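You operate a simulated robot arm through the tools that you are given. There is no shell and no other tool.

The job below is to be done with a simulated two-armed robot. You get a single attempt, and the scene is never put back.

JOB
Take the red bin and put it on the middle right shelf of the blue rack. Then take the orange ticket and leave it on the top of the beige bench. Then close the left bench drawer. Then take the blue cap from the top of the beige bench and leave it in the red basket. Then shut the bath lid. Then put the green plug from the top of the green belt in the wire basket there. Then take the orange bin on the top of the green belt and put it away on the wall shelf. Then take the grey bracket from the top of the green belt and leave it in the red crate there. Then open the middle tank door. The order counts.

It is judged by the outcome, as a careful person would: the job done as asked, and still so three seconds after it is handed in. It fails if anything else is knocked over, pushed out of place, dropped, spilled or broken. A push-on lid holds only when it is set on centred and level and pressed home; a screw cap is set on level and turned clockwise until tight.

ROBOT AND FRAMES
Two 7-joint arms with fingered hands on one trunk, on a base that moves. Base frame: it is fixed to the floor where the robot stands at the start and does not move with it; the origin is under the middle of the robot, x ahead of it, y to its left, z up. Units: mm, rad, N and s.
The left shoulder is at the start at [67, 170, 1206], the right one opposite. With the tool pointing down near the work surface each hand reaches from about 100 to 740 mm from the robot's upright axis, wherever it stands, measured 20 degrees to its own side. Places, roughly: bath lid [-4500, -3400, 800]; blue cap (5x5x2 cm) [500, -4600, 800]; green plug (3x3x3 cm) [-4600, -1400, 1000]; grey bracket (7x5x4 cm) [-4700, 0, 1000]; left bench drawer [-1800, -3600, 800]; middle right shelf of the blue rack [300, 2000, 800]; middle tank door [-4200, -5500, 500]; orange bin (20x13x10 cm) [-4600, -100, 1000]; orange ticket [-1500, -3250, 1000]; red basket (33x33x16 cm) [500, -7100, 800]; red bin (20x13x10 cm) [800, 0, 1200]; red crate (40x26x13 cm) [-4500, -500, 1000]; top of the beige bench [500, -4400, 800]; wall shelf [800, 600, 1200]; wire basket (30x23x18 cm) [-4600, -1100, 1000]. Payload 4 kg a hand.
Tool frame (each hand has its own): the origin (TCP) lies between the finger pads and is the grasp point; the fingertips stand 26 mm ahead of it; z points along the fingers, y is the line along which they close. The gripper opens to 132 mm; its body begins 73 mm behind the TCP. The gripper is a hand of 4 fingers: y runs from the thumb to the fingers, the wrist lies at [0, 0, -224] in the tool frame.
Orientation is that of the tool frame in the base frame, as a unit quaternion [w, x, y, z]. With the fingers straight down and closing along the base's y, the tool's x points along the base's -x, its y along +y and its z along -z.

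CONTROLS
- The arms move only by the tool move_arm. It takes "left_series", "right_series" or both (then of equal length, played together; a hand with none holds still); each is a list of rows, each an object (a shift or turn left out is 0) with "dp": the shift along the tool's x, y, z in mm, a list of three; "turn": the turn, a rotation vector about the tool's x, y, z in rad, a list of three. In form: [{"dp": [dx, dy, dz], "turn": [wx, wy, wz]}, ...]. A call has 1 to 20 rows; each row shifts and turns the commanded pose from where the row before left it, along the tool's axes as they then stand. Each row takes 0.2 s and may step no farther than 50 mm and 0.15 rad from the row before; otherwise, the whole call is refused. Where a pose cannot be reached the arm comes as near as it can. A force on the tool above 40 N (or 10 N above the force at the start of the call, whichever is more), or a blocked arm, ends the call early, and 0.2 s more pass. In this call time passes only in rows, and 0.2 s behind the last. The reply holds the time, the measured pose of the TCP, the force on the tool along the base axes, the opening and the grip force, in the units named above and with some noise, with the torque about the TCP (base axes, N m) and any sound that the robot's microphone picked up.
- Cameras (640 x 400 px; columns grow to the right, rows downward): "scene" is now at [162.8, 13.2, 1441.6]; the picture's right is [-0.08, -1.00, 0.00], its down [0.02, -0.00, -1.00] and it looks along [1.00, -0.08, 0.02] (base axes); focal length 268 px, centre (320, 200). "left" rides on the left gripper at [-73, 6, -94] in its tool frame; the picture's right is [-0.08, -1.00, 0.00], its down [0.79, -0.06, -0.62] and it looks along [0.61, -0.05, 0.79] (tool axes); focal length 230 px, centre (320, 200). "right" rides on the right gripper at [73, 6, -94] in its tool frame; the picture's right is [-0.08, 1.00, 0.00], its down [-0.78, -0.06, -0.62] and it looks along [-0.61, -0.05, 0.79] (tool axes); focal length 230 px, centre (320, 200).
- camera(camera): a new picture of that camera. The clock stands still meanwhile.
- lift_body(by): moves the trunk up (or, below 0, down) by that many mm; the arms and the scene camera ride with it, the base frame stays. It gives what a move gives, with no picture.
- base_move(legs): drives the robot by 1 to 6 legs, each [ahead, left, turn to the left] in mm, mm and rad, along the robot's own axes; the way and the turn of a leg run together, so that a leg with both is an arc; at most 1500 mm and 3.142 rad a leg. The arms and the cameras ride along, it lands a little off, and it stops where it bumps. It gives what a move gives.
- move_fingers(finger1, finger2, finger3, thumb_bend, hand): sets how far each is bent, from 0 (flat) to 100 (curled in); at 30 the hand is open as for a grip, at 70 the pads meet at the TCP. One left out holds its place. A second passes; each finger stops where it meets its share of the squeeze, and holds until it gets a number again. It is the only way to open and close the hand. It gives what a move gives, with no picture; readings hold the bend of each and the force on the fingers (four entries, about 0 where the hand has none), thumb and palm.
- head_to(pan, tilt): turns the head with the scene camera to pan (to the left, within 1.396 rad either way) and tilt (down, from -0.506 to 1.204), counted from straight ahead of the robot (the tilt from the chest, where the trunk bows). It gives what a move gives.
- point_at(camera, pixels): for up to 12 pixels [column, row] of the newest picture of that camera ("zoom" is the newest enlarged one), the place [x, y, z] in the base frame of the surface seen there, good to about 3 mm, but the place of the scene camera against the robot may be out by one fixed shift of up to 25 mm in any direction. The clock stands still meanwhile.
- close_up(camera, box): a new picture of the part [left, top, right, bottom] of that camera's present view, enlarged. The clock stands still meanwhile.
- hand_in(): hands the job in; it is judged then, once.

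Open the grippers and draw the arms clear of the work before you hand the job in, unless the task says otherwise.

The tools are called after "Request:" as a command line: name --argument value ..., lists and objects as JSON in quotes. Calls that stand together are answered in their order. move_arm: Moves the arms, as the interface text tells. Its arguments: {"type":"object","properties":{"left_series":{"type":"array"},"right_series":{"type":"array"}},"required":[]} The other tools are called the same way: lift_body (by) moves the trunk up or down; move_fingers (finger1, finger2, finger3, thumb_bend, hand) moves the fingers one by one; base_move (legs) drives the base; head_to (pan, tilt) turns the head that bears the scene camera; camera (camera) takes a picture; point_at (camera, pixels) gives the place of the surface under pixels of a picture; close_up (camera, box) takes an enlarged picture of a part of a camera's view; hand_in () hands the job in.

At the start:

```text
clock: 0.0
left_position: [418.0, 192.8, 1455.6]
left_ee_rot: [-0.001, 0.0, 1.0, -0.001]
left_wrist_force: [-0.9, 0.4, -0.1]
left_wrist_torque: [0.03, -0.01, 0.01]
left_width: 132.3
left_finger_force: 0.0
left_shape: jaw
left_bend: [30.0, 30.0, 30.0, 30.0]
left_finger forces: [0.0, 0.0, 0.0, 0.0, 0.0, 0.1]
right_position: [346.8, -175.0, 1421.4]
right_ee_rot: [0.0, -0.001, 1.0, 0.0]
right_wrist_force: [-0.2, -0.1, 0.1]
right_wrist_torque: [-0.01, 0.02, 0.0]
right_width: 131.9
right_finger_force: 0.0
right_shape: jaw
right_bend: [30.0, 30.0, 30.0, 30.0]
right_finger forces: [0.0, 0.0, 0.1, 0.0, 0.0, 0.0]
trunk travel left (down, up): [-219.0, 132.0]
robot x, y, heading: [0.1, 4.0, 0.003]
head pan, tilt (commanded): [-0.08, -0.019]
```

scene: 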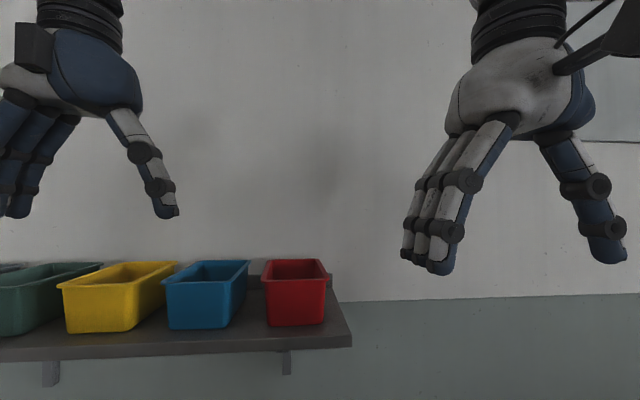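
right: 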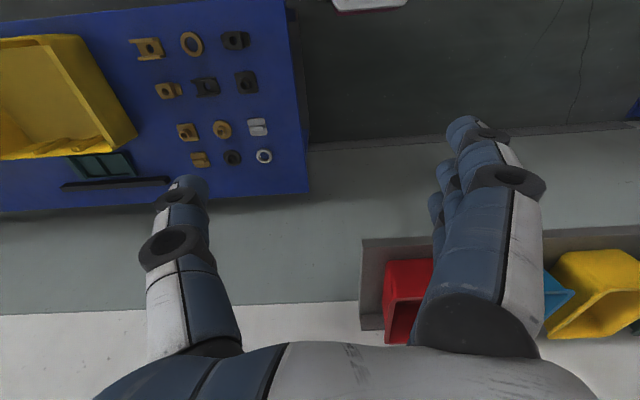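
left: 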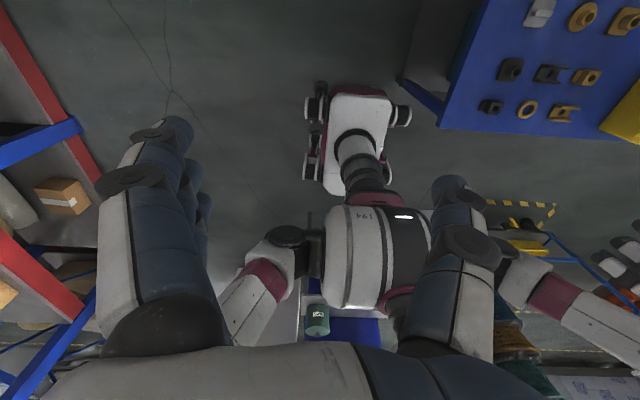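

I start by looking at the scene: the red bin is on the wall shelf around pixel (296,292) of the scene picture. I take a fresh picture and measure the bin and the shelf.

Request:
camera --camera "scene"

Request:
close_up --camera "scene" --box '[0, 230, 360, 400]'

Request:
point_at --camera "scene" --pixels '[[267, 278], [322, 278], [268, 262], [318, 261], [296, 300], [268, 325], [324, 323], [345, 345], [352, 335], [294, 272], [330, 285], [248, 262]]'

```text
taken
```

scene: 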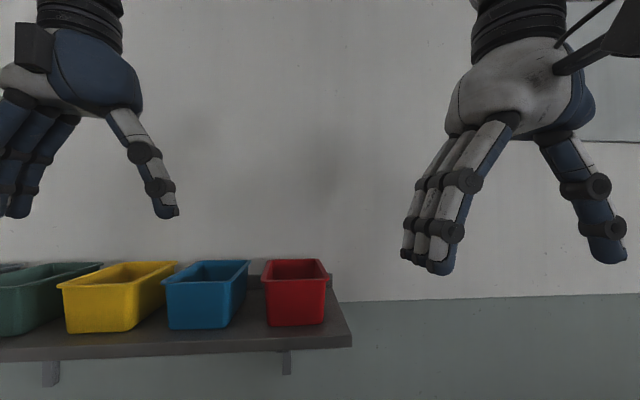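

```text
1.78 times, centred on (180, 315) of scene
```

zoom: 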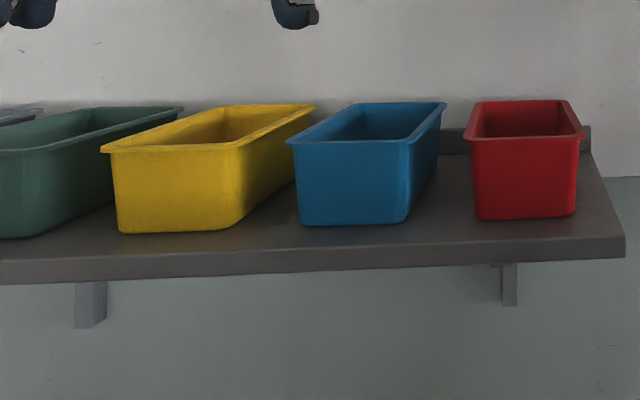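

```text
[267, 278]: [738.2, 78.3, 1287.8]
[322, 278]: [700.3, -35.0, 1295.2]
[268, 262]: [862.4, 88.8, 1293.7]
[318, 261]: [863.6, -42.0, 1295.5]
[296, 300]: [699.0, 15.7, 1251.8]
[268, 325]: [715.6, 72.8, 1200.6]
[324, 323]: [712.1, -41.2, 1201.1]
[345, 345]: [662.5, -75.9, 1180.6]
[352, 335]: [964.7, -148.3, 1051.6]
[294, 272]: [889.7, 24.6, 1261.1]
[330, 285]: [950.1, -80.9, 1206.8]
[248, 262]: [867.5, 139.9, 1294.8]
```

The red bin spans about x 695–895, y −45…85, top z 1295, with the shelf at about z 1190. Before choosing a grip I want to see the blue rack, so I turn the head left.

Request:
head_to --pan 1.39 --tilt 0.3

Request:
camera --camera "scene"

```text
clock: 1.6
left_position: [417.4, 192.7, 1454.9]
left_ee_rot: [0.0, -0.001, 1.0, -0.002]
left_wrist_force: [0.4, -0.9, 0.6]
left_wrist_torque: [0.03, 0.01, -0.01]
left_width: 131.7
left_finger_force: 0.1
left_shape: jaw
left_bend: [30.0, 30.0, 30.0, 30.0]
left_finger forces: [0.0, 0.0, 0.0, 0.1, 0.0, 0.0]
right_position: [346.4, -175.2, 1422.1]
right_ee_rot: [0.0, 0.0, 1.0, 0.0]
right_wrist_force: [0.4, -0.3, -0.3]
right_wrist_torque: [0.0, 0.03, 0.02]
right_width: 132.0
right_finger_force: 0.1
right_shape: jaw
right_bend: [30.0, 30.0, 30.0, 30.0]
right_finger forces: [0.1, 0.1, 0.1, 0.0, 0.0, 0.0]
trunk travel left (down, up): [-219.0, 132.0]
robot x, y, heading: [-0.5, -0.3, -0.007]
head pan, tilt (commanded): [1.389, 0.3]
```

```text
taken
```

scene: 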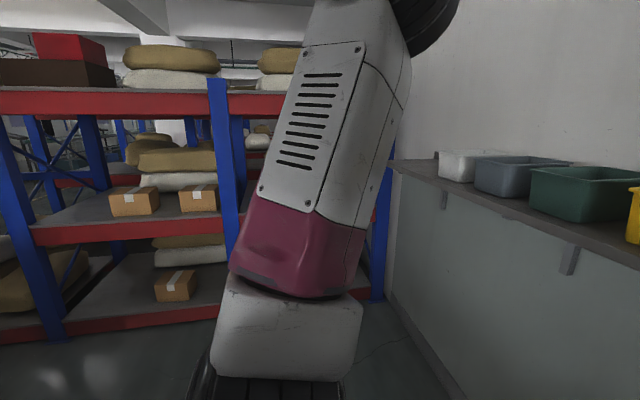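

The left arm hides the right bay of the rack. I turn the base left (arms are at z≈1430, above the bins at 1295) to see the rack square on.

Request:
base_move --legs '[[-150, 0, 0], [0, 0, 1.55]]'

Request:
head_to --pan 0 --tilt 0.3

Request:
camera --camera "scene"

```text
clock: 6.7
left_position: [-333.9, 423.0, 1453.5]
left_ee_rot: [0.0, -0.699, 0.716, -0.001]
left_wrist_force: [-0.5, -0.2, 0.0]
left_wrist_torque: [-0.03, -0.05, -0.02]
left_width: 131.8
left_finger_force: 0.2
left_shape: jaw
left_bend: [30.0, 30.0, 30.0, 30.0]
left_finger forces: [0.0, 0.0, 0.0, 0.0, 0.0, 0.0]
right_position: [32.1, 343.1, 1421.5]
right_ee_rot: [0.0, -0.699, 0.715, 0.0]
right_wrist_force: [1.1, 0.1, -0.2]
right_wrist_torque: [-0.01, -0.02, 0.01]
right_width: 131.6
right_finger_force: 0.1
right_shape: jaw
right_bend: [30.0, 30.0, 30.0, 30.0]
right_finger forces: [0.1, 0.0, 0.0, 0.0, 0.1, 0.1]
trunk travel left (down, up): [-219.0, 132.0]
robot x, y, heading: [-150.6, 1.3, 1.55]
head pan, tilt (commanded): [1.389, 0.3]
```

```text
clock: 8.3
left_position: [-333.7, 423.0, 1453.0]
left_ee_rot: [0.001, -0.699, 0.715, -0.001]
left_wrist_force: [0.4, -0.2, 1.0]
left_wrist_torque: [-0.02, -0.01, -0.02]
left_width: 131.7
left_finger_force: 0.0
left_shape: jaw
left_bend: [30.0, 30.0, 30.0, 30.0]
left_finger forces: [0.1, 0.0, 0.1, 0.1, 0.0, 0.1]
right_position: [32.8, 343.6, 1421.7]
right_ee_rot: [0.0, -0.699, 0.715, 0.0]
right_wrist_force: [0.2, 0.8, -0.2]
right_wrist_torque: [0.02, -0.01, 0.01]
right_width: 131.7
right_finger_force: 0.1
right_shape: jaw
right_bend: [30.0, 30.0, 30.0, 30.0]
right_finger forces: [0.0, 0.0, 0.1, 0.1, 0.0, 0.0]
trunk travel left (down, up): [-219.0, 132.0]
robot x, y, heading: [-152.9, 0.7, 1.545]
head pan, tilt (commanded): [0.0, 0.3]
```

```text
taken
```

scene: 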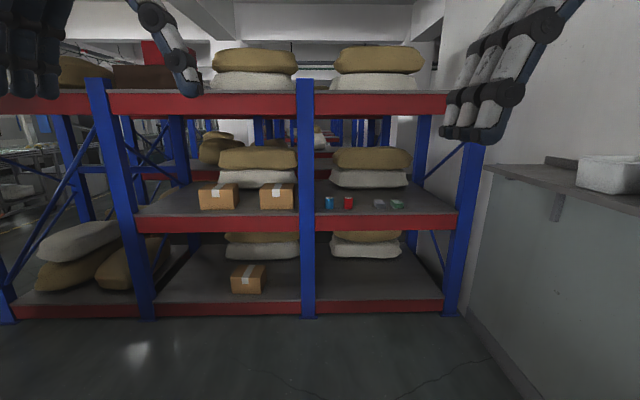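

The right bay's middle shelf (columns 312–455, row ~207) carries sacks at the back and some small things in front. I zoom in and measure.

Request:
close_up --camera "scene" --box '[290, 80, 490, 240]'

Request:
point_at --camera "scene" --pixels '[[320, 212], [450, 212], [320, 225], [340, 189], [410, 188], [329, 203], [348, 203], [379, 203], [397, 204], [430, 200], [380, 110], [420, 205]]'

```text
2.50 times, centred on (390, 160) of scene
```

zoom: 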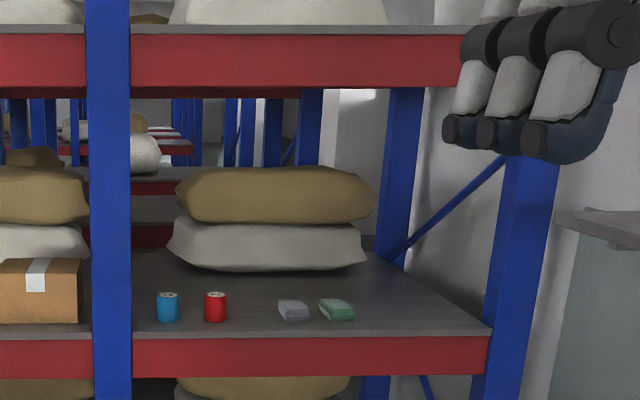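

```text
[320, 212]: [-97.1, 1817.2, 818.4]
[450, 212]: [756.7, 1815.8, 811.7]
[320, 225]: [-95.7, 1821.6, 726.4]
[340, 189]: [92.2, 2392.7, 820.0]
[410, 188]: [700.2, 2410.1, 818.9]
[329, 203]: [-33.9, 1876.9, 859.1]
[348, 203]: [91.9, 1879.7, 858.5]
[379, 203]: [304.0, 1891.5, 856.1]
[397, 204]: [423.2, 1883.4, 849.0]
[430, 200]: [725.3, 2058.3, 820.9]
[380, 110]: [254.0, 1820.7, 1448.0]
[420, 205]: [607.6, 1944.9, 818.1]
```

The shelf surface is at z≈818, front edge y≈1817, free between the green thing (x≈423) and the right post (x≈800); the beam above is at about z 1400. I check how far the hand opens when bent below 30.

Request:
move_fingers --hand "right" --finger1 0 --finger2 0 --finger3 0 --thumb_bend 0

Request:
camera --camera "right"

Request:
camera --camera "scene"

```text
clock: 9.3
left_position: [-332.9, 423.5, 1454.4]
left_ee_rot: [0.001, -0.699, 0.715, 0.0]
left_wrist_force: [-0.5, -0.1, 0.5]
left_wrist_torque: [0.02, 0.02, 0.03]
left_width: 131.6
left_finger_force: 0.1
left_shape: jaw
left_bend: [30.0, 30.0, 30.0, 30.0]
left_finger forces: [0.0, 0.1, 0.0, 0.0, 0.0, 0.0]
right_position: [32.6, 343.4, 1420.2]
right_ee_rot: [0.0, -0.699, 0.715, 0.001]
right_wrist_force: [-0.3, 0.2, -0.1]
right_wrist_torque: [-0.01, 0.02, -0.02]
right_width: 183.5
right_finger_force: 0.0
right_shape: fingers
right_bend: [0.0, 0.0, 0.0, 0.0]
right_finger forces: [0.1, 0.0, 0.0, 0.0, 0.0, 0.0]
trunk travel left (down, up): [-219.0, 132.0]
robot x, y, heading: [-151.0, -4.2, 1.547]
head pan, tilt (commanded): [0.0, 0.3]
```

```text
taken
```

right: 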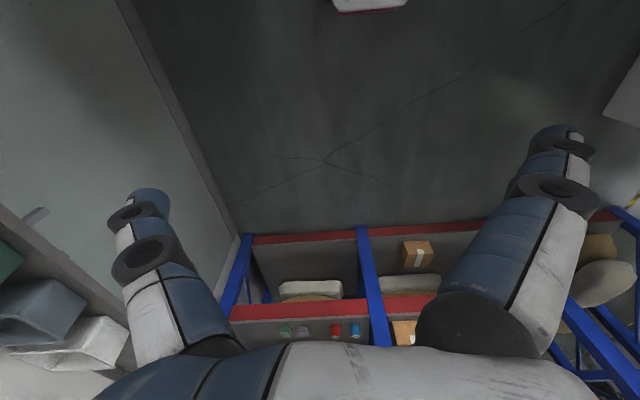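

```text
taken
```

scene: 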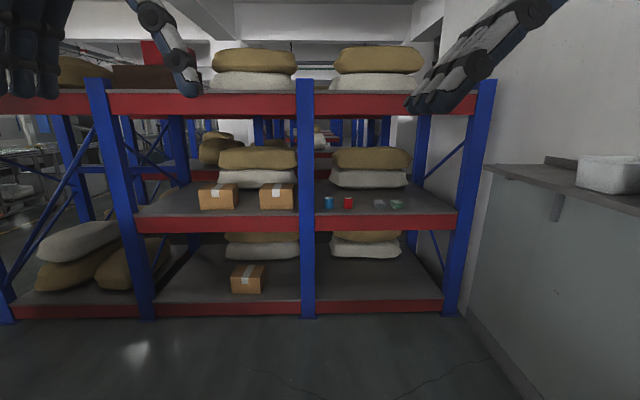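

With bends at 0 the hand opens to 183 mm, so I can take the 130 mm wide bin over its whole width from above. I check where the wall shelf ends (it borders the way to the rack), looking to the right.

Request:
point_at --camera "scene" --pixels '[[548, 160], [487, 167], [510, 177], [580, 188], [583, 162], [560, 190], [462, 140], [470, 300], [440, 300], [495, 330], [480, 230], [600, 165]]'

Request:
head_to --pan -1.2 --tilt 0.3

Request:
camera --camera "scene"

```text
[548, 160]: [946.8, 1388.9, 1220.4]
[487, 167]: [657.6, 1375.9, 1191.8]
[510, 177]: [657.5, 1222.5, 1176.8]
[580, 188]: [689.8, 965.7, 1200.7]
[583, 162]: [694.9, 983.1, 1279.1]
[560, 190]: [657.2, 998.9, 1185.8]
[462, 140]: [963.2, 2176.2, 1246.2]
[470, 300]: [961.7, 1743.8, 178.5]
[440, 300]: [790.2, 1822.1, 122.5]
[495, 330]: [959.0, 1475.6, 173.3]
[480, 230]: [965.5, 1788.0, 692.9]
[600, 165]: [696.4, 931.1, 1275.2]
```

```text
clock: 10.7
left_position: [-333.8, 423.2, 1453.6]
left_ee_rot: [0.001, -0.698, 0.716, 0.0]
left_wrist_force: [-0.4, 0.1, -0.7]
left_wrist_torque: [-0.04, 0.03, 0.0]
left_width: 131.5
left_finger_force: 0.0
left_shape: jaw
left_bend: [30.0, 30.0, 30.0, 30.0]
left_finger forces: [0.0, 0.0, 0.1, 0.0, 0.0, 0.1]
right_position: [33.0, 343.4, 1421.7]
right_ee_rot: [-0.001, -0.699, 0.715, 0.0]
right_wrist_force: [-0.2, -0.3, 0.8]
right_wrist_torque: [0.01, 0.01, -0.01]
right_width: 183.8
right_finger_force: 0.1
right_shape: fingers
right_bend: [0.0, 0.0, 0.0, 0.0]
right_finger forces: [0.1, 0.1, 0.0, 0.0, 0.0, 0.0]
trunk travel left (down, up): [-219.0, 132.0]
robot x, y, heading: [-150.9, -1.0, 1.546]
head pan, tilt (commanded): [-1.201, 0.3]
```

```text
taken
```

scene: 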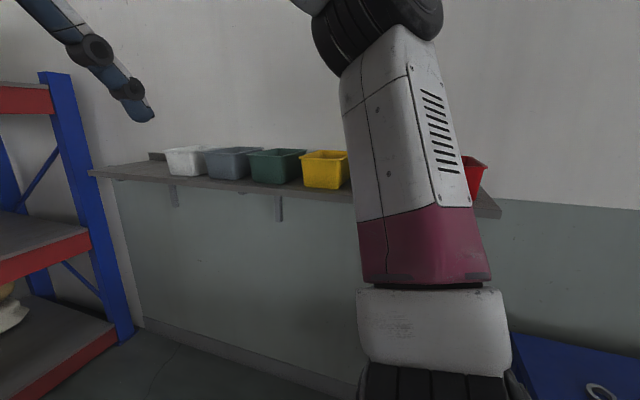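

The wall shelf runs y −80…1380, front edge x≈657, so I keep the robot around x≈300 at the rack. Now I turn back to face the shelf and drive to about (220, 170), hands staying above the bins (tips ≥1390 vs 1295).

Request:
base_move --legs '[[0, 0, -1.547], [370, 170, 0]]'

Request:
head_to --pan -0.25 --tilt 0.35

Request:
camera --camera "scene"

Request:
camera --camera "right"

```text
clock: 16.9
left_position: [636.2, 363.1, 1454.3]
left_ee_rot: [0.0, 0.0, 1.0, -0.002]
left_wrist_force: [0.0, -0.3, 0.0]
left_wrist_torque: [0.0, 0.02, -0.02]
left_width: 132.0
left_finger_force: 0.1
left_shape: jaw
left_bend: [30.0, 30.0, 30.0, 30.0]
left_finger forces: [0.0, 0.1, 0.1, 0.1, 0.0, 0.1]
right_position: [567.1, -4.3, 1420.4]
right_ee_rot: [0.0, 0.0, 1.0, 0.0]
right_wrist_force: [0.3, -0.7, 0.2]
right_wrist_torque: [0.0, 0.03, 0.0]
right_width: 183.2
right_finger_force: 0.1
right_shape: fingers
right_bend: [0.0, 0.0, 0.0, 0.0]
right_finger forces: [0.0, 0.1, 0.0, 0.0, 0.1, 0.1]
trunk travel left (down, up): [-219.0, 132.0]
robot x, y, heading: [219.0, 170.1, 0.001]
head pan, tilt (commanded): [-1.201, 0.3]
```

```text
clock: 18.2
left_position: [636.8, 362.4, 1454.2]
left_ee_rot: [0.0, 0.001, 1.0, -0.001]
left_wrist_force: [-0.9, 0.1, -0.7]
left_wrist_torque: [-0.03, 0.01, 0.02]
left_width: 132.0
left_finger_force: 0.1
left_shape: jaw
left_bend: [30.0, 30.0, 30.0, 30.0]
left_finger forces: [0.0, 0.0, 0.0, 0.0, 0.0, 0.0]
right_position: [565.2, -4.6, 1422.0]
right_ee_rot: [0.0, 0.0, 1.0, -0.001]
right_wrist_force: [0.0, -0.5, 0.2]
right_wrist_torque: [0.01, -0.03, 0.01]
right_width: 183.7
right_finger_force: 0.1
right_shape: fingers
right_bend: [0.0, 0.0, 0.0, 0.0]
right_finger forces: [0.0, 0.0, 0.1, 0.0, 0.0, 0.0]
trunk travel left (down, up): [-219.0, 132.0]
robot x, y, heading: [221.5, 170.8, -0.003]
head pan, tilt (commanded): [-0.25, 0.351]
```

```text
taken
```

scene: 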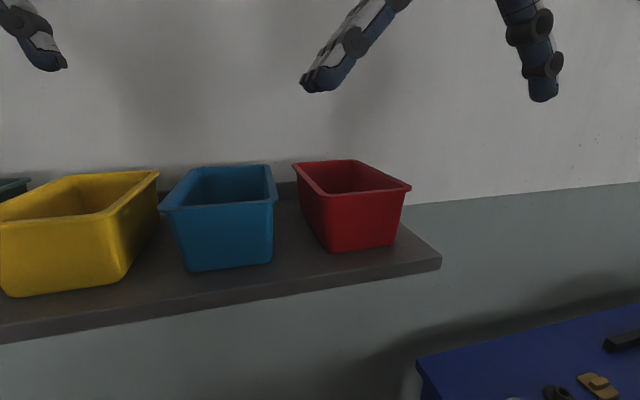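

```text
taken
```

right: 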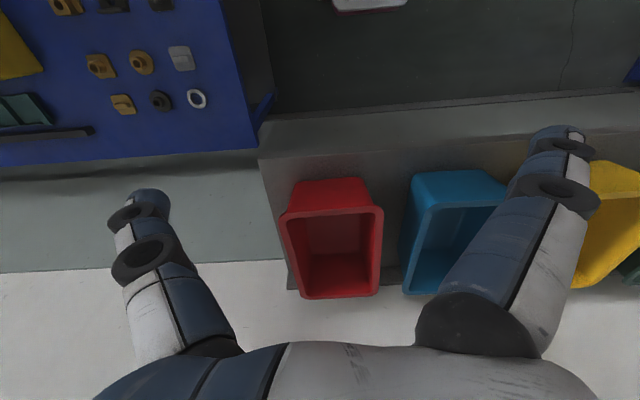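

The right hand camera shows the red bin (rim corners near (285,215), (382,208), (301,297), (377,295)). I measure it from that camera, which has no shift.

Request:
point_at --camera "right" --pixels '[[285, 217], [380, 211], [302, 296], [375, 293], [283, 250], [381, 250], [330, 212], [340, 297], [335, 240], [400, 230], [408, 260], [330, 195]]'

Request:
point_at --camera "scene" --pixels '[[298, 166], [322, 193], [407, 187], [357, 161], [326, 190], [330, 250], [393, 243], [310, 180], [277, 201], [272, 168], [290, 240], [420, 250]]'

Request:
close_up --camera "right" --box '[230, 150, 470, 320]'

```text
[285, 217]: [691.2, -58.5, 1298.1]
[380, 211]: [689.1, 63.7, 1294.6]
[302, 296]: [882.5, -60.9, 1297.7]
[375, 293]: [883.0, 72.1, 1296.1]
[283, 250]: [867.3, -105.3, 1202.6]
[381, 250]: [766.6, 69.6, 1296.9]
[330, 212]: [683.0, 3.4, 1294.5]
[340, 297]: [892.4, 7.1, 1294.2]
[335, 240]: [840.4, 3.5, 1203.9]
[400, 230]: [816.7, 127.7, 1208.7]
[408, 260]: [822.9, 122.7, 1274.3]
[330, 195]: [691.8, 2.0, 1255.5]
```

```text
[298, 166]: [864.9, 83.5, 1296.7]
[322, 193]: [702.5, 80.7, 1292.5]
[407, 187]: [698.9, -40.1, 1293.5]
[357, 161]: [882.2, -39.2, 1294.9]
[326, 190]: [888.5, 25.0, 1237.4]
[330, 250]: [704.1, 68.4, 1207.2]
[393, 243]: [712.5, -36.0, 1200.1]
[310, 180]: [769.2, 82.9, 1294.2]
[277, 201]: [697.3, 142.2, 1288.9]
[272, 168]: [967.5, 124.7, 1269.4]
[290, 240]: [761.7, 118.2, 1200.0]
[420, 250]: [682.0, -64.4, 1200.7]
```

```text
2.35 times, centred on (350, 235) of right
```

zoom: 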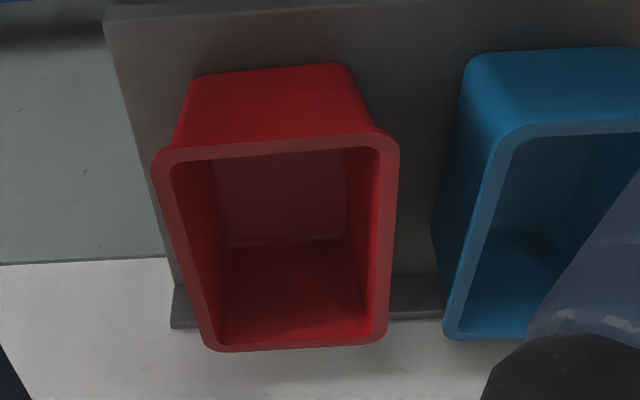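

The bin centre from the hand camera is about (788, 6), rim z 1296 (the scene camera reads ~+8, +15 off). I set the right fingers to bend 12 and move the hand over the bin at height.

Request:
move_fingers --hand "right" --finger1 12 --finger2 12 --finger3 12 --thumb_bend 12

Request:
move_arm --right_series '[{"dp": [-44.4, 2.1, 0]}, {"dp": [-44.4, 2.1, 0]}, {"dp": [-44.4, 2.1, 0]}, {"dp": [-44.4, 2.1, 0]}, {"dp": [-44.4, 2.1, 0]}, {"dp": [0, 0, 30]}, {"dp": [0, 0, 0]}]'

Request:
camera --camera "right"

Request:
camera --camera "scene"

```text
clock: 19.2
left_position: [636.7, 362.4, 1454.9]
left_ee_rot: [0.001, 0.001, 1.0, -0.001]
left_wrist_force: [-0.5, 0.1, 0.2]
left_wrist_torque: [-0.02, 0.0, -0.03]
left_width: 131.9
left_finger_force: 0.0
left_shape: jaw
left_bend: [30.0, 30.0, 30.0, 30.0]
left_finger forces: [0.0, 0.0, 0.2, 0.0, 0.1, 0.1]
right_position: [567.4, -4.5, 1420.4]
right_ee_rot: [-0.001, 0.0, 1.0, 0.001]
right_wrist_force: [-0.1, -0.1, -0.4]
right_wrist_torque: [-0.01, -0.01, -0.01]
right_width: 169.1
right_finger_force: 0.0
right_shape: fingers
right_bend: [12.0, 12.0, 12.0, 12.0]
right_finger forces: [0.1, 0.0, 0.0, 0.0, 0.0, 0.0]
trunk travel left (down, up): [-219.0, 132.0]
robot x, y, heading: [221.9, 173.2, 0.0]
head pan, tilt (commanded): [-0.25, 0.351]
```

```text
clock: 20.8
left_position: [637.1, 362.1, 1454.4]
left_ee_rot: [0.0, 0.001, 1.0, 0.0]
left_wrist_force: [0.3, 0.2, -0.2]
left_wrist_torque: [-0.03, 0.0, 0.01]
left_width: 131.7
left_finger_force: 0.1
left_shape: jaw
left_bend: [30.0, 30.0, 30.0, 30.0]
left_finger forces: [0.0, 0.0, 0.1, 0.0, 0.1, 0.1]
right_position: [762.2, 2.2, 1387.5]
right_ee_rot: [-0.001, 0.0, 1.0, 0.0]
right_wrist_force: [-0.2, 0.8, -0.3]
right_wrist_torque: [-0.06, 0.01, -0.01]
right_width: 169.1
right_finger_force: 0.0
right_shape: fingers
right_bend: [12.0, 12.0, 12.0, 12.0]
right_finger forces: [0.0, 0.0, 0.0, 0.1, 0.0, 0.1]
right hand out of reach, approached as far as the arm can: row 5
trunk travel left (down, up): [-219.0, 132.0]
robot x, y, heading: [220.5, 171.8, -0.002]
head pan, tilt (commanded): [-0.25, 0.351]
```

```text
taken
```

right: 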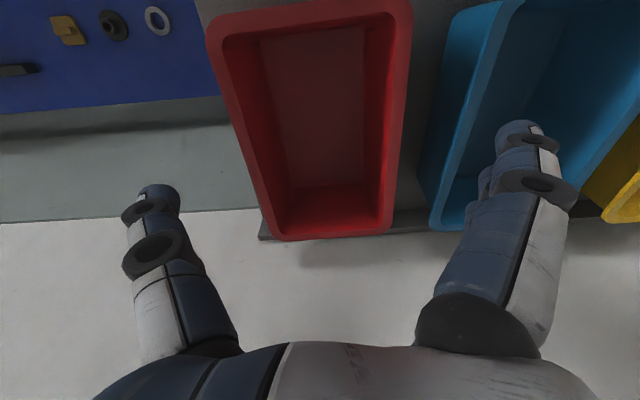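

```text
taken
```

scene: 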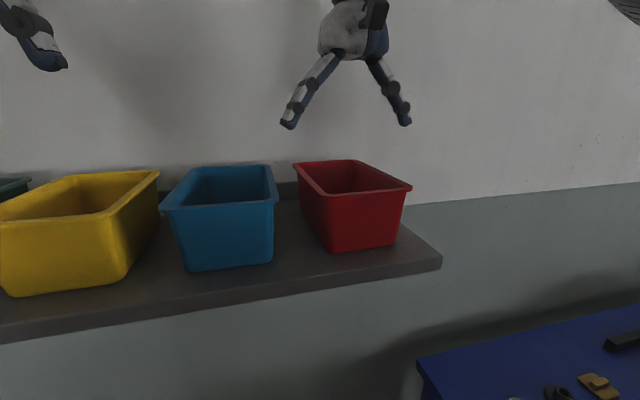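

The arm ran out of reach at height (hand at x 762 of 788). I check the blue table corner at (418,360) before driving the base 60 mm closer.

Request:
point_at --camera "scene" --pixels '[[420, 362], [470, 350], [600, 310], [425, 390], [500, 395]]'

Request:
point_at --camera "right" --pixels '[[215, 30], [408, 20], [278, 238], [390, 232], [335, 240], [310, 8], [240, 110], [402, 110], [435, 150], [450, 40]]'

```text
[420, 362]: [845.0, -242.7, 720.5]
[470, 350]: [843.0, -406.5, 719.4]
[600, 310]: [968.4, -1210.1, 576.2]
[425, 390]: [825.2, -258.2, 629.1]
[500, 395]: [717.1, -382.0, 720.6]
```

```text
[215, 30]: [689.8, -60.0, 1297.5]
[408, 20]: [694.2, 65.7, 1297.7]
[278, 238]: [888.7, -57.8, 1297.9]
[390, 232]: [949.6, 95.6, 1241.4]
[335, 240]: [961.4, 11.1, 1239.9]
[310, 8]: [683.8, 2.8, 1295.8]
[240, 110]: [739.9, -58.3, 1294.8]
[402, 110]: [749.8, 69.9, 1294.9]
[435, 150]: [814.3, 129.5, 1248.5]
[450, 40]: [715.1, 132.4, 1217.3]
```

The bin is centred at about (787, 5) with rim y −60…70. I drive the base 60 mm ahead; the hands stay above everything.

Request:
base_move --legs '[[60, 0, 0]]'

```text
clock: 21.8
left_position: [697.2, 362.9, 1454.2]
left_ee_rot: [0.0, 0.001, 1.0, -0.001]
left_wrist_force: [1.1, -0.3, -0.4]
left_wrist_torque: [0.0, 0.04, 0.02]
left_width: 131.8
left_finger_force: 0.1
left_shape: jaw
left_bend: [30.0, 30.0, 30.0, 30.0]
left_finger forces: [0.0, 0.0, 0.0, 0.0, 0.0, 0.1]
right_position: [822.3, 0.2, 1387.9]
right_ee_rot: [-0.001, 0.0, 1.0, 0.001]
right_wrist_force: [0.1, 0.2, -1.0]
right_wrist_torque: [0.04, 0.01, 0.03]
right_width: 168.9
right_finger_force: 0.1
right_shape: fingers
right_bend: [12.0, 12.0, 12.0, 12.0]
right_finger forces: [0.0, 0.0, 0.0, 0.0, 0.0, 0.1]
trunk travel left (down, up): [-219.0, 132.0]
robot x, y, heading: [279.0, 170.2, -0.004]
head pan, tilt (commanded): [-0.25, 0.351]
```

The right hand is now at (822, 0, 1388). I move it back 35 mm and a little left to line up over the bin centre.

Request:
move_arm --right_series '[{"dp": [35, 5, 0]}, {"dp": [0, 0, 20]}]'

```text
clock: 22.4
left_position: [700.3, 363.8, 1452.2]
left_ee_rot: [-0.001, 0.001, 1.0, -0.002]
left_wrist_force: [1.0, -0.6, -1.1]
left_wrist_torque: [0.02, 0.06, 0.01]
left_width: 131.8
left_finger_force: 0.0
left_shape: jaw
left_bend: [30.0, 30.0, 30.0, 30.0]
left_finger forces: [0.0, 0.0, 0.0, 0.1, 0.0, 0.0]
right_position: [791.1, 6.5, 1367.4]
right_ee_rot: [-0.002, 0.0, 1.0, 0.0]
right_wrist_force: [0.1, 0.4, 1.1]
right_wrist_torque: [0.0, 0.03, 0.0]
right_width: 169.0
right_finger_force: 0.1
right_shape: fingers
right_bend: [12.0, 12.0, 12.0, 12.0]
right_finger forces: [0.0, 0.0, 0.0, 0.0, 0.0, 0.0]
trunk travel left (down, up): [-219.0, 132.0]
robot x, y, heading: [278.3, 169.1, -0.003]
head pan, tilt (commanded): [-0.25, 0.351]
```

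The hand is at (791, 6.5, 1367). I lower it in two stages, first so that the tips are just above the rim, and check.

Request:
move_arm --right_series '[{"dp": [2, 0, 25]}, {"dp": [0, 0, 10]}]'

Request:
camera --camera "right"

Request:
close_up --camera "scene" --box '[200, 40, 480, 280]'

```text
clock: 22.9
left_position: [696.2, 363.5, 1454.6]
left_ee_rot: [-0.001, 0.001, 1.0, -0.002]
left_wrist_force: [-0.7, -1.1, 0.0]
left_wrist_torque: [-0.03, 0.04, -0.03]
left_width: 131.8
left_finger_force: 0.1
left_shape: jaw
left_bend: [30.0, 30.0, 30.0, 30.0]
left_finger forces: [0.0, 0.1, 0.1, 0.0, 0.0, 0.0]
right_position: [785.3, 6.1, 1334.3]
right_ee_rot: [0.0, 0.0, 1.0, 0.001]
right_wrist_force: [-0.4, 0.9, 0.2]
right_wrist_torque: [-0.04, 0.01, 0.01]
right_width: 169.0
right_finger_force: 0.1
right_shape: fingers
right_bend: [12.0, 12.0, 12.0, 12.0]
right_finger forces: [0.0, 0.0, 0.1, 0.1, 0.0, 0.0]
trunk travel left (down, up): [-219.0, 132.0]
robot x, y, heading: [278.9, 172.4, -0.001]
head pan, tilt (commanded): [-0.25, 0.351]
```

```text
taken
```

right: 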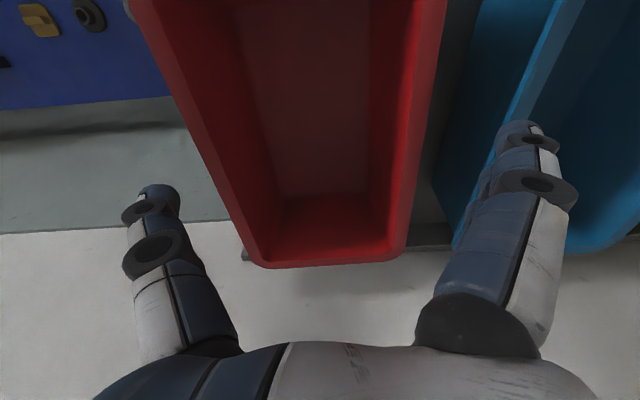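

```text
1.67 times, centred on (340, 160) of scene
```

zoom: 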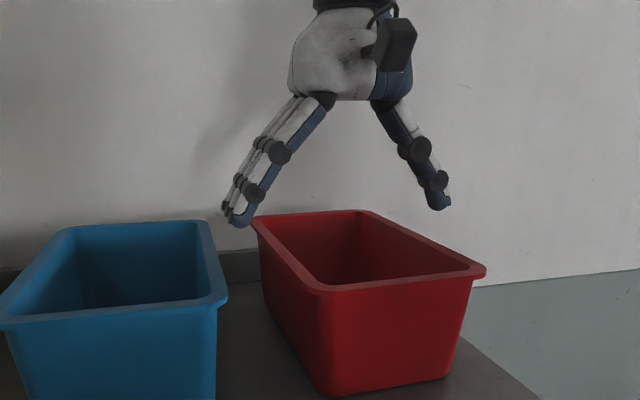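

The finger side (+y, pixel (515,140)) seems close to the blue bin's rim. I measure the finger outer edges, the thumb and the blue rim.

Request:
point_at --camera "right" --pixels '[[520, 128], [545, 135], [490, 180], [555, 190], [575, 200], [158, 192], [126, 215], [178, 215], [560, 30], [535, 80], [460, 240], [575, 240]]'

Request:
close_up --camera "right" --box '[400, 60, 640, 260]'

```text
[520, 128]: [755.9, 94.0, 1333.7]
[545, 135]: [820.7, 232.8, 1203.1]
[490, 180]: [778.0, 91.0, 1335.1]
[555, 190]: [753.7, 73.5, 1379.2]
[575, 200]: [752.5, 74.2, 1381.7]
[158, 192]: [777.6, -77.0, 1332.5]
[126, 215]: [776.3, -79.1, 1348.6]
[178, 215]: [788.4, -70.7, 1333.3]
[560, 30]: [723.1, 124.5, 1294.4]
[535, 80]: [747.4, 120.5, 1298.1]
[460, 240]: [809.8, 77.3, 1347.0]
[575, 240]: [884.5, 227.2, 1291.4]
```

```text
2.00 times, centred on (520, 160) of right
```

zoom: 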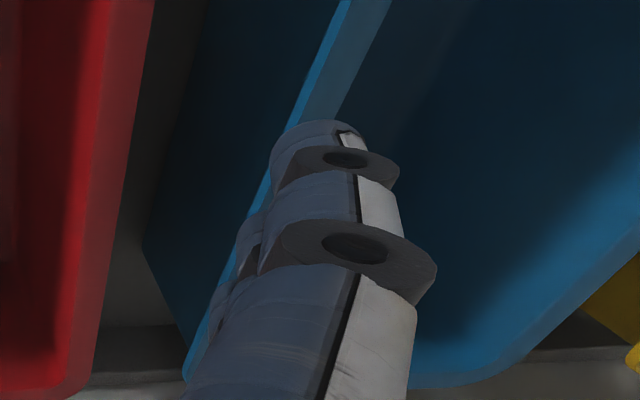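

The gap between the red rim (y≈70) and the blue rim (y≈118) is ~48 mm. I bend the three fingers to 19 and the thumb to 12 so that the fingers go down mid-gap, then measure again.

Request:
move_fingers --hand "right" --finger1 19 --finger2 19 --finger3 19 --thumb_bend 12

Request:
camera --camera "right"

Request:
point_at --camera "right" --pixels '[[500, 128], [505, 150], [480, 180], [535, 190], [158, 192], [560, 30], [535, 80], [515, 110], [430, 100], [420, 150]]'

```text
clock: 23.9
left_position: [696.9, 363.0, 1454.0]
left_ee_rot: [0.0, 0.0, 1.0, -0.001]
left_wrist_force: [-0.5, 0.8, -0.3]
left_wrist_torque: [0.01, 0.04, 0.02]
left_width: 131.7
left_finger_force: 0.1
left_shape: jaw
left_bend: [30.0, 30.0, 30.0, 30.0]
left_finger forces: [0.0, 0.1, 0.0, 0.0, 0.0, 0.0]
right_position: [785.5, 6.0, 1333.3]
right_ee_rot: [0.0, 0.0, 1.0, -0.001]
right_wrist_force: [-0.4, 0.1, 0.5]
right_wrist_torque: [-0.02, 0.02, -0.01]
right_width: 162.3
right_finger_force: 0.2
right_shape: fingers
right_bend: [19.0, 19.0, 19.0, 12.0]
right_finger forces: [0.0, 0.0, 0.0, 0.0, 0.1, 0.0]
trunk travel left (down, up): [-219.0, 132.0]
robot x, y, heading: [277.2, 172.8, -0.001]
head pan, tilt (commanded): [-0.25, 0.351]
```

```text
taken
```

right: 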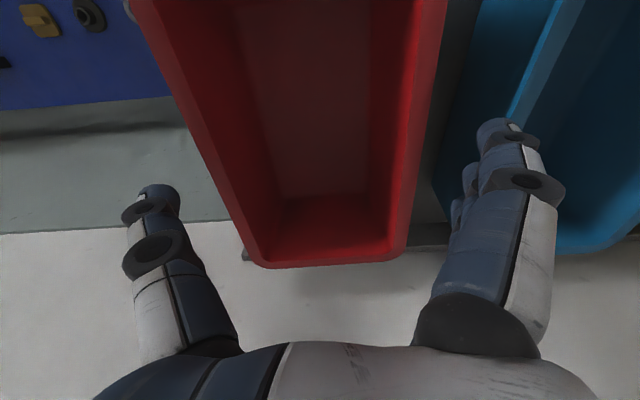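

```text
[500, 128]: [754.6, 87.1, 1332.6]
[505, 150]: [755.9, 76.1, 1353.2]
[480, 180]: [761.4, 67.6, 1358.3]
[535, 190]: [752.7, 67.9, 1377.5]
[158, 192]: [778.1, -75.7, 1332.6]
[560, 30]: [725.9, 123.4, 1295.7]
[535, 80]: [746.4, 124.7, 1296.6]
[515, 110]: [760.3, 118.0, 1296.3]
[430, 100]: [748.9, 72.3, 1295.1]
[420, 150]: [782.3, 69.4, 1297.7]
```

Finger tips are at y≈87, mid-gap (72–121), thumb at y≈−76. The fingers slant, so I only go ~58 mm lower so that the pads end about 20 mm below the rim.

Request:
move_arm --right_series '[{"dp": [-1, -1, 20]}, {"dp": [0, 0, 20]}, {"dp": [0, 0, 10]}, {"dp": [0, 0, 8]}]'

Request:
camera --camera "right"

Request:
close_up --camera "scene" --box '[200, 40, 480, 280]'

```text
clock: 24.9
left_position: [696.7, 361.8, 1454.2]
left_ee_rot: [0.002, 0.001, 1.0, -0.001]
left_wrist_force: [-0.1, -0.1, 0.4]
left_wrist_torque: [0.0, 0.0, 0.0]
left_width: 131.7
left_finger_force: 0.0
left_shape: jaw
left_bend: [30.0, 30.0, 30.0, 30.0]
left_finger forces: [0.0, 0.0, 0.0, 0.0, 0.0, 0.1]
right_position: [785.3, 4.9, 1276.3]
right_ee_rot: [0.001, -0.001, 1.0, 0.0]
right_wrist_force: [0.6, -0.8, 3.9]
right_wrist_torque: [-0.25, 0.01, 0.05]
right_width: 163.4
right_finger_force: 1.4
right_shape: fingers
right_bend: [19.0, 19.0, 19.0, 10.0]
right_finger forces: [0.0, 0.0, 0.0, 0.0, 3.6, 0.0]
trunk travel left (down, up): [-219.0, 132.0]
robot x, y, heading: [274.7, 169.2, -0.009]
head pan, tilt (commanded): [-0.25, 0.351]
```

```text
taken
```

right: 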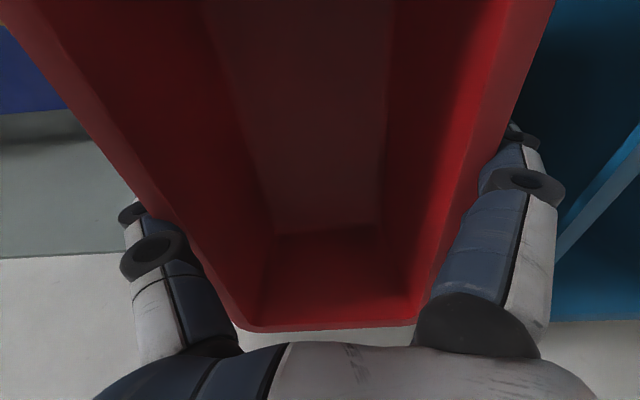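

```text
1.67 times, centred on (340, 160) of scene
```

zoom: 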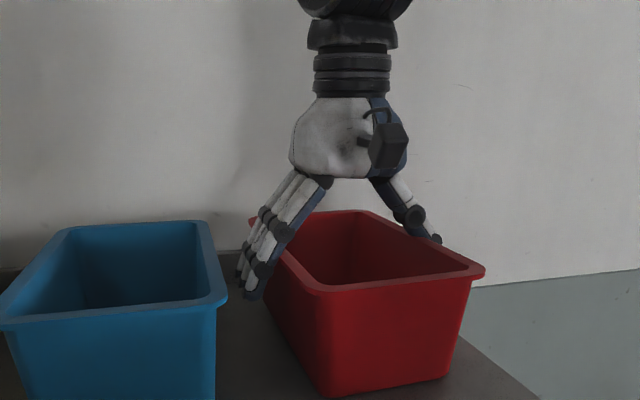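

The thumb just touches the right rim (3.6 N). I shift the hand 5 mm to −y to centre it, then close all fingers.

Request:
move_arm --right_series '[{"dp": [0, -5, 0]}, {"dp": [0, 0, 3]}]'

Request:
move_fingers --hand "right" --finger1 60 --finger2 60 --finger3 60 --thumb_bend 60

Request:
camera --camera "right"

Request:
close_up --camera "scene" --box '[200, 40, 480, 280]'

```text
clock: 25.6
left_position: [696.3, 362.6, 1454.4]
left_ee_rot: [0.001, 0.001, 1.0, -0.001]
left_wrist_force: [-0.6, -0.6, 0.0]
left_wrist_torque: [-0.02, -0.01, -0.02]
left_width: 131.9
left_finger_force: 0.1
left_shape: jaw
left_bend: [30.0, 30.0, 30.0, 30.0]
left_finger forces: [0.1, 0.0, 0.1, 0.1, 0.0, 0.1]
right_position: [785.6, 0.7, 1273.5]
right_ee_rot: [0.001, 0.0, 1.0, 0.001]
right_wrist_force: [0.6, 0.8, 7.7]
right_wrist_torque: [0.03, 0.02, 0.03]
right_width: 163.0
right_finger_force: 3.5
right_shape: fingers
right_bend: [19.0, 18.0, 18.0, 10.0]
right_finger forces: [0.6, 1.2, 1.9, 0.0, 3.1, 0.0]
trunk travel left (down, up): [-219.0, 132.0]
robot x, y, heading: [278.9, 167.0, -0.0]
head pan, tilt (commanded): [-0.25, 0.351]
```

```text
clock: 26.6
left_position: [696.5, 362.7, 1454.9]
left_ee_rot: [0.0, 0.001, 1.0, -0.001]
left_wrist_force: [-0.2, 0.1, 0.4]
left_wrist_torque: [0.02, 0.01, -0.01]
left_width: 131.6
left_finger_force: 0.1
left_shape: jaw
left_bend: [30.0, 30.0, 30.0, 30.0]
left_finger forces: [0.0, 0.0, 0.0, 0.0, 0.0, 0.0]
right_position: [786.6, -1.0, 1272.8]
right_ee_rot: [-0.001, 0.0, 1.0, 0.0]
right_wrist_force: [-0.9, 0.5, 0.8]
right_wrist_torque: [0.12, -0.03, 0.07]
right_width: 136.1
right_finger_force: 51.4
right_shape: fingers
right_bend: [54.0, 54.0, 54.0, 51.0]
right_finger forces: [17.8, 17.2, 16.8, 0.0, 51.6, 0.0]
trunk travel left (down, up): [-219.0, 132.0]
robot x, y, heading: [279.3, 173.0, -0.004]
head pan, tilt (commanded): [-0.25, 0.351]
```

```text
taken
```

right: 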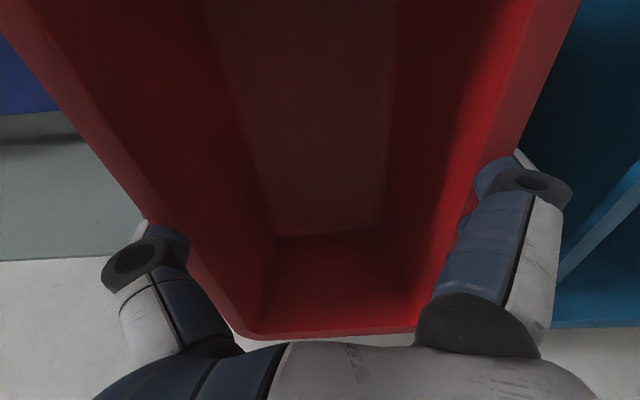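

```text
1.67 times, centred on (340, 160) of scene
```

zoom: 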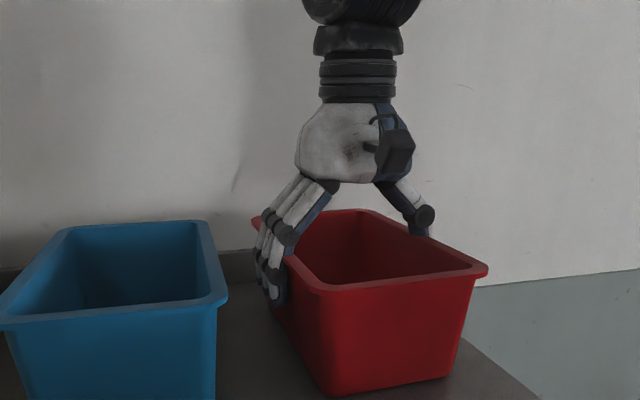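

Grip holds with ~51 N, fingertips curled below the rim. I lift gently by 60 mm and check.

Request:
move_arm --right_series '[{"dp": [0, 0, -10]}, {"dp": [0, 0, -15]}, {"dp": [0, 0, -20]}, {"dp": [0, 0, -20]}]'

Request:
camera --camera "scene"

Request:
camera --camera "right"

```text
clock: 27.6
left_position: [696.3, 362.8, 1454.9]
left_ee_rot: [0.0, 0.001, 1.0, 0.0]
left_wrist_force: [0.8, 0.5, 0.5]
left_wrist_torque: [-0.02, 0.01, -0.01]
left_width: 132.0
left_finger_force: 0.1
left_shape: jaw
left_bend: [30.0, 30.0, 30.0, 30.0]
left_finger forces: [0.1, 0.1, 0.0, 0.0, 0.0, 0.0]
right_position: [787.0, -1.6, 1337.1]
right_ee_rot: [-0.001, 0.0, 1.0, 0.0]
right_wrist_force: [-1.0, 0.0, -1.4]
right_wrist_torque: [0.0, -0.02, -0.02]
right_width: 136.4
right_finger_force: 51.2
right_shape: fingers
right_bend: [54.0, 54.0, 54.0, 52.0]
right_finger forces: [17.7, 16.9, 16.3, 0.0, 51.3, 0.1]
trunk travel left (down, up): [-219.0, 132.0]
robot x, y, heading: [271.4, 170.9, -0.005]
head pan, tilt (commanded): [-0.25, 0.351]
```

```text
taken
```

scene: 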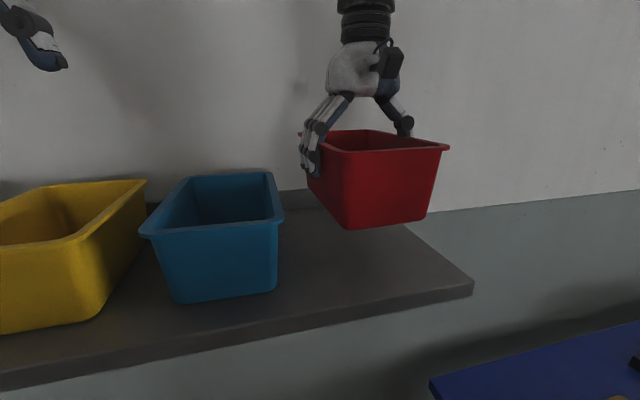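

```text
taken
```

right: 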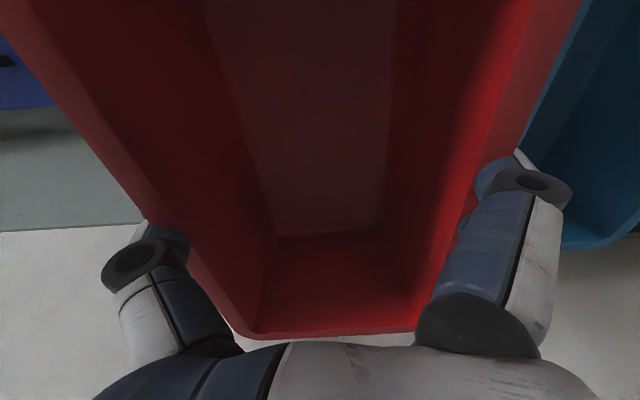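

The bin is lifted level. I back straight away from the wall shelf, then turn left and approach the rack, stopping short of it.

Request:
base_move --legs '[[-430, 0, 0], [0, 0, 1.572]]'

Request:
lift_body --by -150

```text
clock: 34.0
left_position: [-339.4, 590.1, 1455.1]
left_ee_rot: [0.0, -0.703, 0.711, 0.0]
left_wrist_force: [-0.3, -0.9, 0.4]
left_wrist_torque: [-0.01, -0.01, 0.02]
left_width: 131.8
left_finger_force: 0.0
left_shape: jaw
left_bend: [30.0, 30.0, 30.0, 30.0]
left_finger forces: [0.1, 0.0, 0.0, 0.1, 0.0, 0.0]
right_position: [24.7, 678.9, 1337.2]
right_ee_rot: [0.0, -0.704, 0.71, 0.0]
right_wrist_force: [0.1, 0.5, -1.2]
right_wrist_torque: [0.0, 0.01, 0.03]
right_width: 135.8
right_finger_force: 48.9
right_shape: fingers
right_bend: [54.0, 54.0, 54.0, 52.0]
right_finger forces: [17.2, 16.5, 15.8, 0.1, 49.9, 0.0]
trunk travel left (down, up): [-219.0, 132.0]
robot x, y, heading: [-147.4, 170.7, 1.562]
head pan, tilt (commanded): [-0.25, 0.351]
```

```text
clock: 35.7
left_position: [-337.7, 745.7, 1157.7]
left_ee_rot: [-0.128, -0.692, 0.699, -0.129]
left_wrist_force: [0.0, -0.7, 0.1]
left_wrist_torque: [0.01, 0.0, 0.02]
left_width: 131.8
left_finger_force: 0.1
left_shape: jaw
left_bend: [30.0, 30.0, 30.0, 30.0]
left_finger forces: [0.0, 0.0, 0.1, 0.0, 0.0, 0.0]
right_position: [25.9, 675.0, 1189.2]
right_ee_rot: [0.001, -0.704, 0.71, -0.001]
right_wrist_force: [-0.9, -0.3, -1.1]
right_wrist_torque: [0.05, -0.01, 0.01]
right_width: 135.4
right_finger_force: 47.4
right_shape: fingers
right_bend: [54.0, 54.0, 54.0, 52.0]
right_finger forces: [16.4, 15.6, 15.0, 0.0, 47.8, 0.0]
trunk travel left (down, up): [-69.0, 282.0]
robot x, y, heading: [-148.5, 168.9, 1.563]
head pan, tilt (commanded): [-0.25, 0.351]
```

The trunk bow also tilted the left hand forward. I look at the scene and both hand cameras before continuing.

Request:
head_to --pan 0 --tilt 0.3

Request:
camera --camera "scene"

Request:
camera --camera "left"

```text
clock: 36.5
left_position: [-337.4, 747.1, 1155.7]
left_ee_rot: [-0.129, -0.692, 0.698, -0.13]
left_wrist_force: [-0.8, -0.6, -0.4]
left_wrist_torque: [-0.01, -0.01, -0.03]
left_width: 131.8
left_finger_force: 0.1
left_shape: jaw
left_bend: [30.0, 30.0, 30.0, 30.0]
left_finger forces: [0.0, 0.1, 0.1, 0.0, 0.0, 0.0]
right_position: [24.7, 678.0, 1188.5]
right_ee_rot: [0.0, -0.705, 0.71, 0.0]
right_wrist_force: [-0.6, 0.2, -1.2]
right_wrist_torque: [0.0, 0.0, 0.01]
right_width: 135.5
right_finger_force: 47.5
right_shape: fingers
right_bend: [54.0, 54.0, 54.0, 52.0]
right_finger forces: [16.6, 15.6, 15.0, 0.0, 47.7, 0.0]
trunk travel left (down, up): [-69.0, 282.0]
robot x, y, heading: [-147.9, 170.6, 1.568]
head pan, tilt (commanded): [0.0, 0.3]
```

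```text
taken
```

scene: 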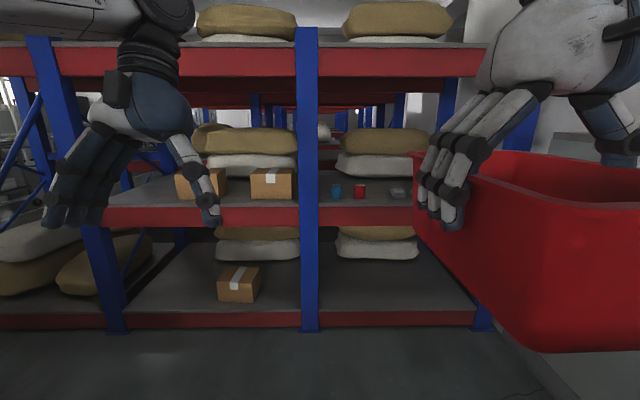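

```text
taken
```

left: 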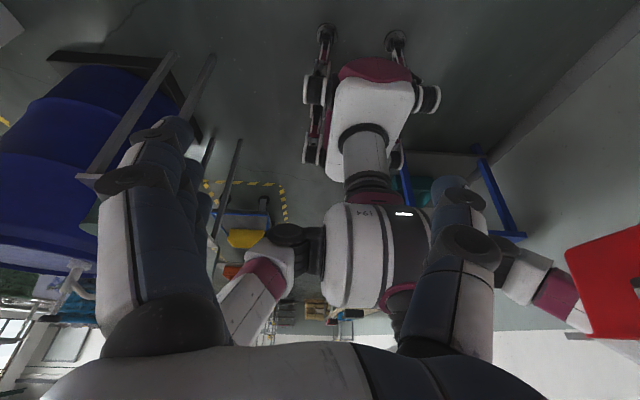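

The trunk's bow pitched the left hand by 0.37 rad. I level it and draw the left hand back toward the body so it stays clear of the rack.

Request:
move_arm --left_series '[{"turn": [0, -0.123, 0]}, {"turn": [0, -0.123, 0]}, {"turn": [0, -0.123, 0]}, {"dp": [45, 10, 0]}, {"dp": [45, 10, 0]}, {"dp": [45, 10, 0]}, {"dp": [45, 10, 0]}, {"dp": [45, 10, 0]}, {"dp": [30, 10, 0]}]'

```text
clock: 38.5
left_position: [-394.4, 491.7, 1152.1]
left_ee_rot: [0.002, -0.704, 0.71, 0.0]
left_wrist_force: [-0.1, 0.3, -1.0]
left_wrist_torque: [-0.01, 0.01, -0.02]
left_width: 131.6
left_finger_force: 0.2
left_shape: jaw
left_bend: [30.0, 30.0, 30.0, 30.0]
left_finger forces: [0.0, 0.1, 0.0, 0.1, 0.0, 0.0]
left hand out of reach, approached as far as the arm can: row 9
right_position: [25.3, 677.6, 1186.9]
right_ee_rot: [0.0, -0.704, 0.71, 0.0]
right_wrist_force: [-1.8, -0.9, -1.0]
right_wrist_torque: [0.0, 0.02, 0.02]
right_width: 135.6
right_finger_force: 47.1
right_shape: fingers
right_bend: [54.0, 54.0, 54.0, 52.0]
right_finger forces: [16.5, 15.6, 15.0, 0.0, 47.7, 0.0]
trunk travel left (down, up): [-69.0, 282.0]
robot x, y, heading: [-149.2, 170.8, 1.57]
head pan, tilt (commanded): [0.0, 0.3]
```

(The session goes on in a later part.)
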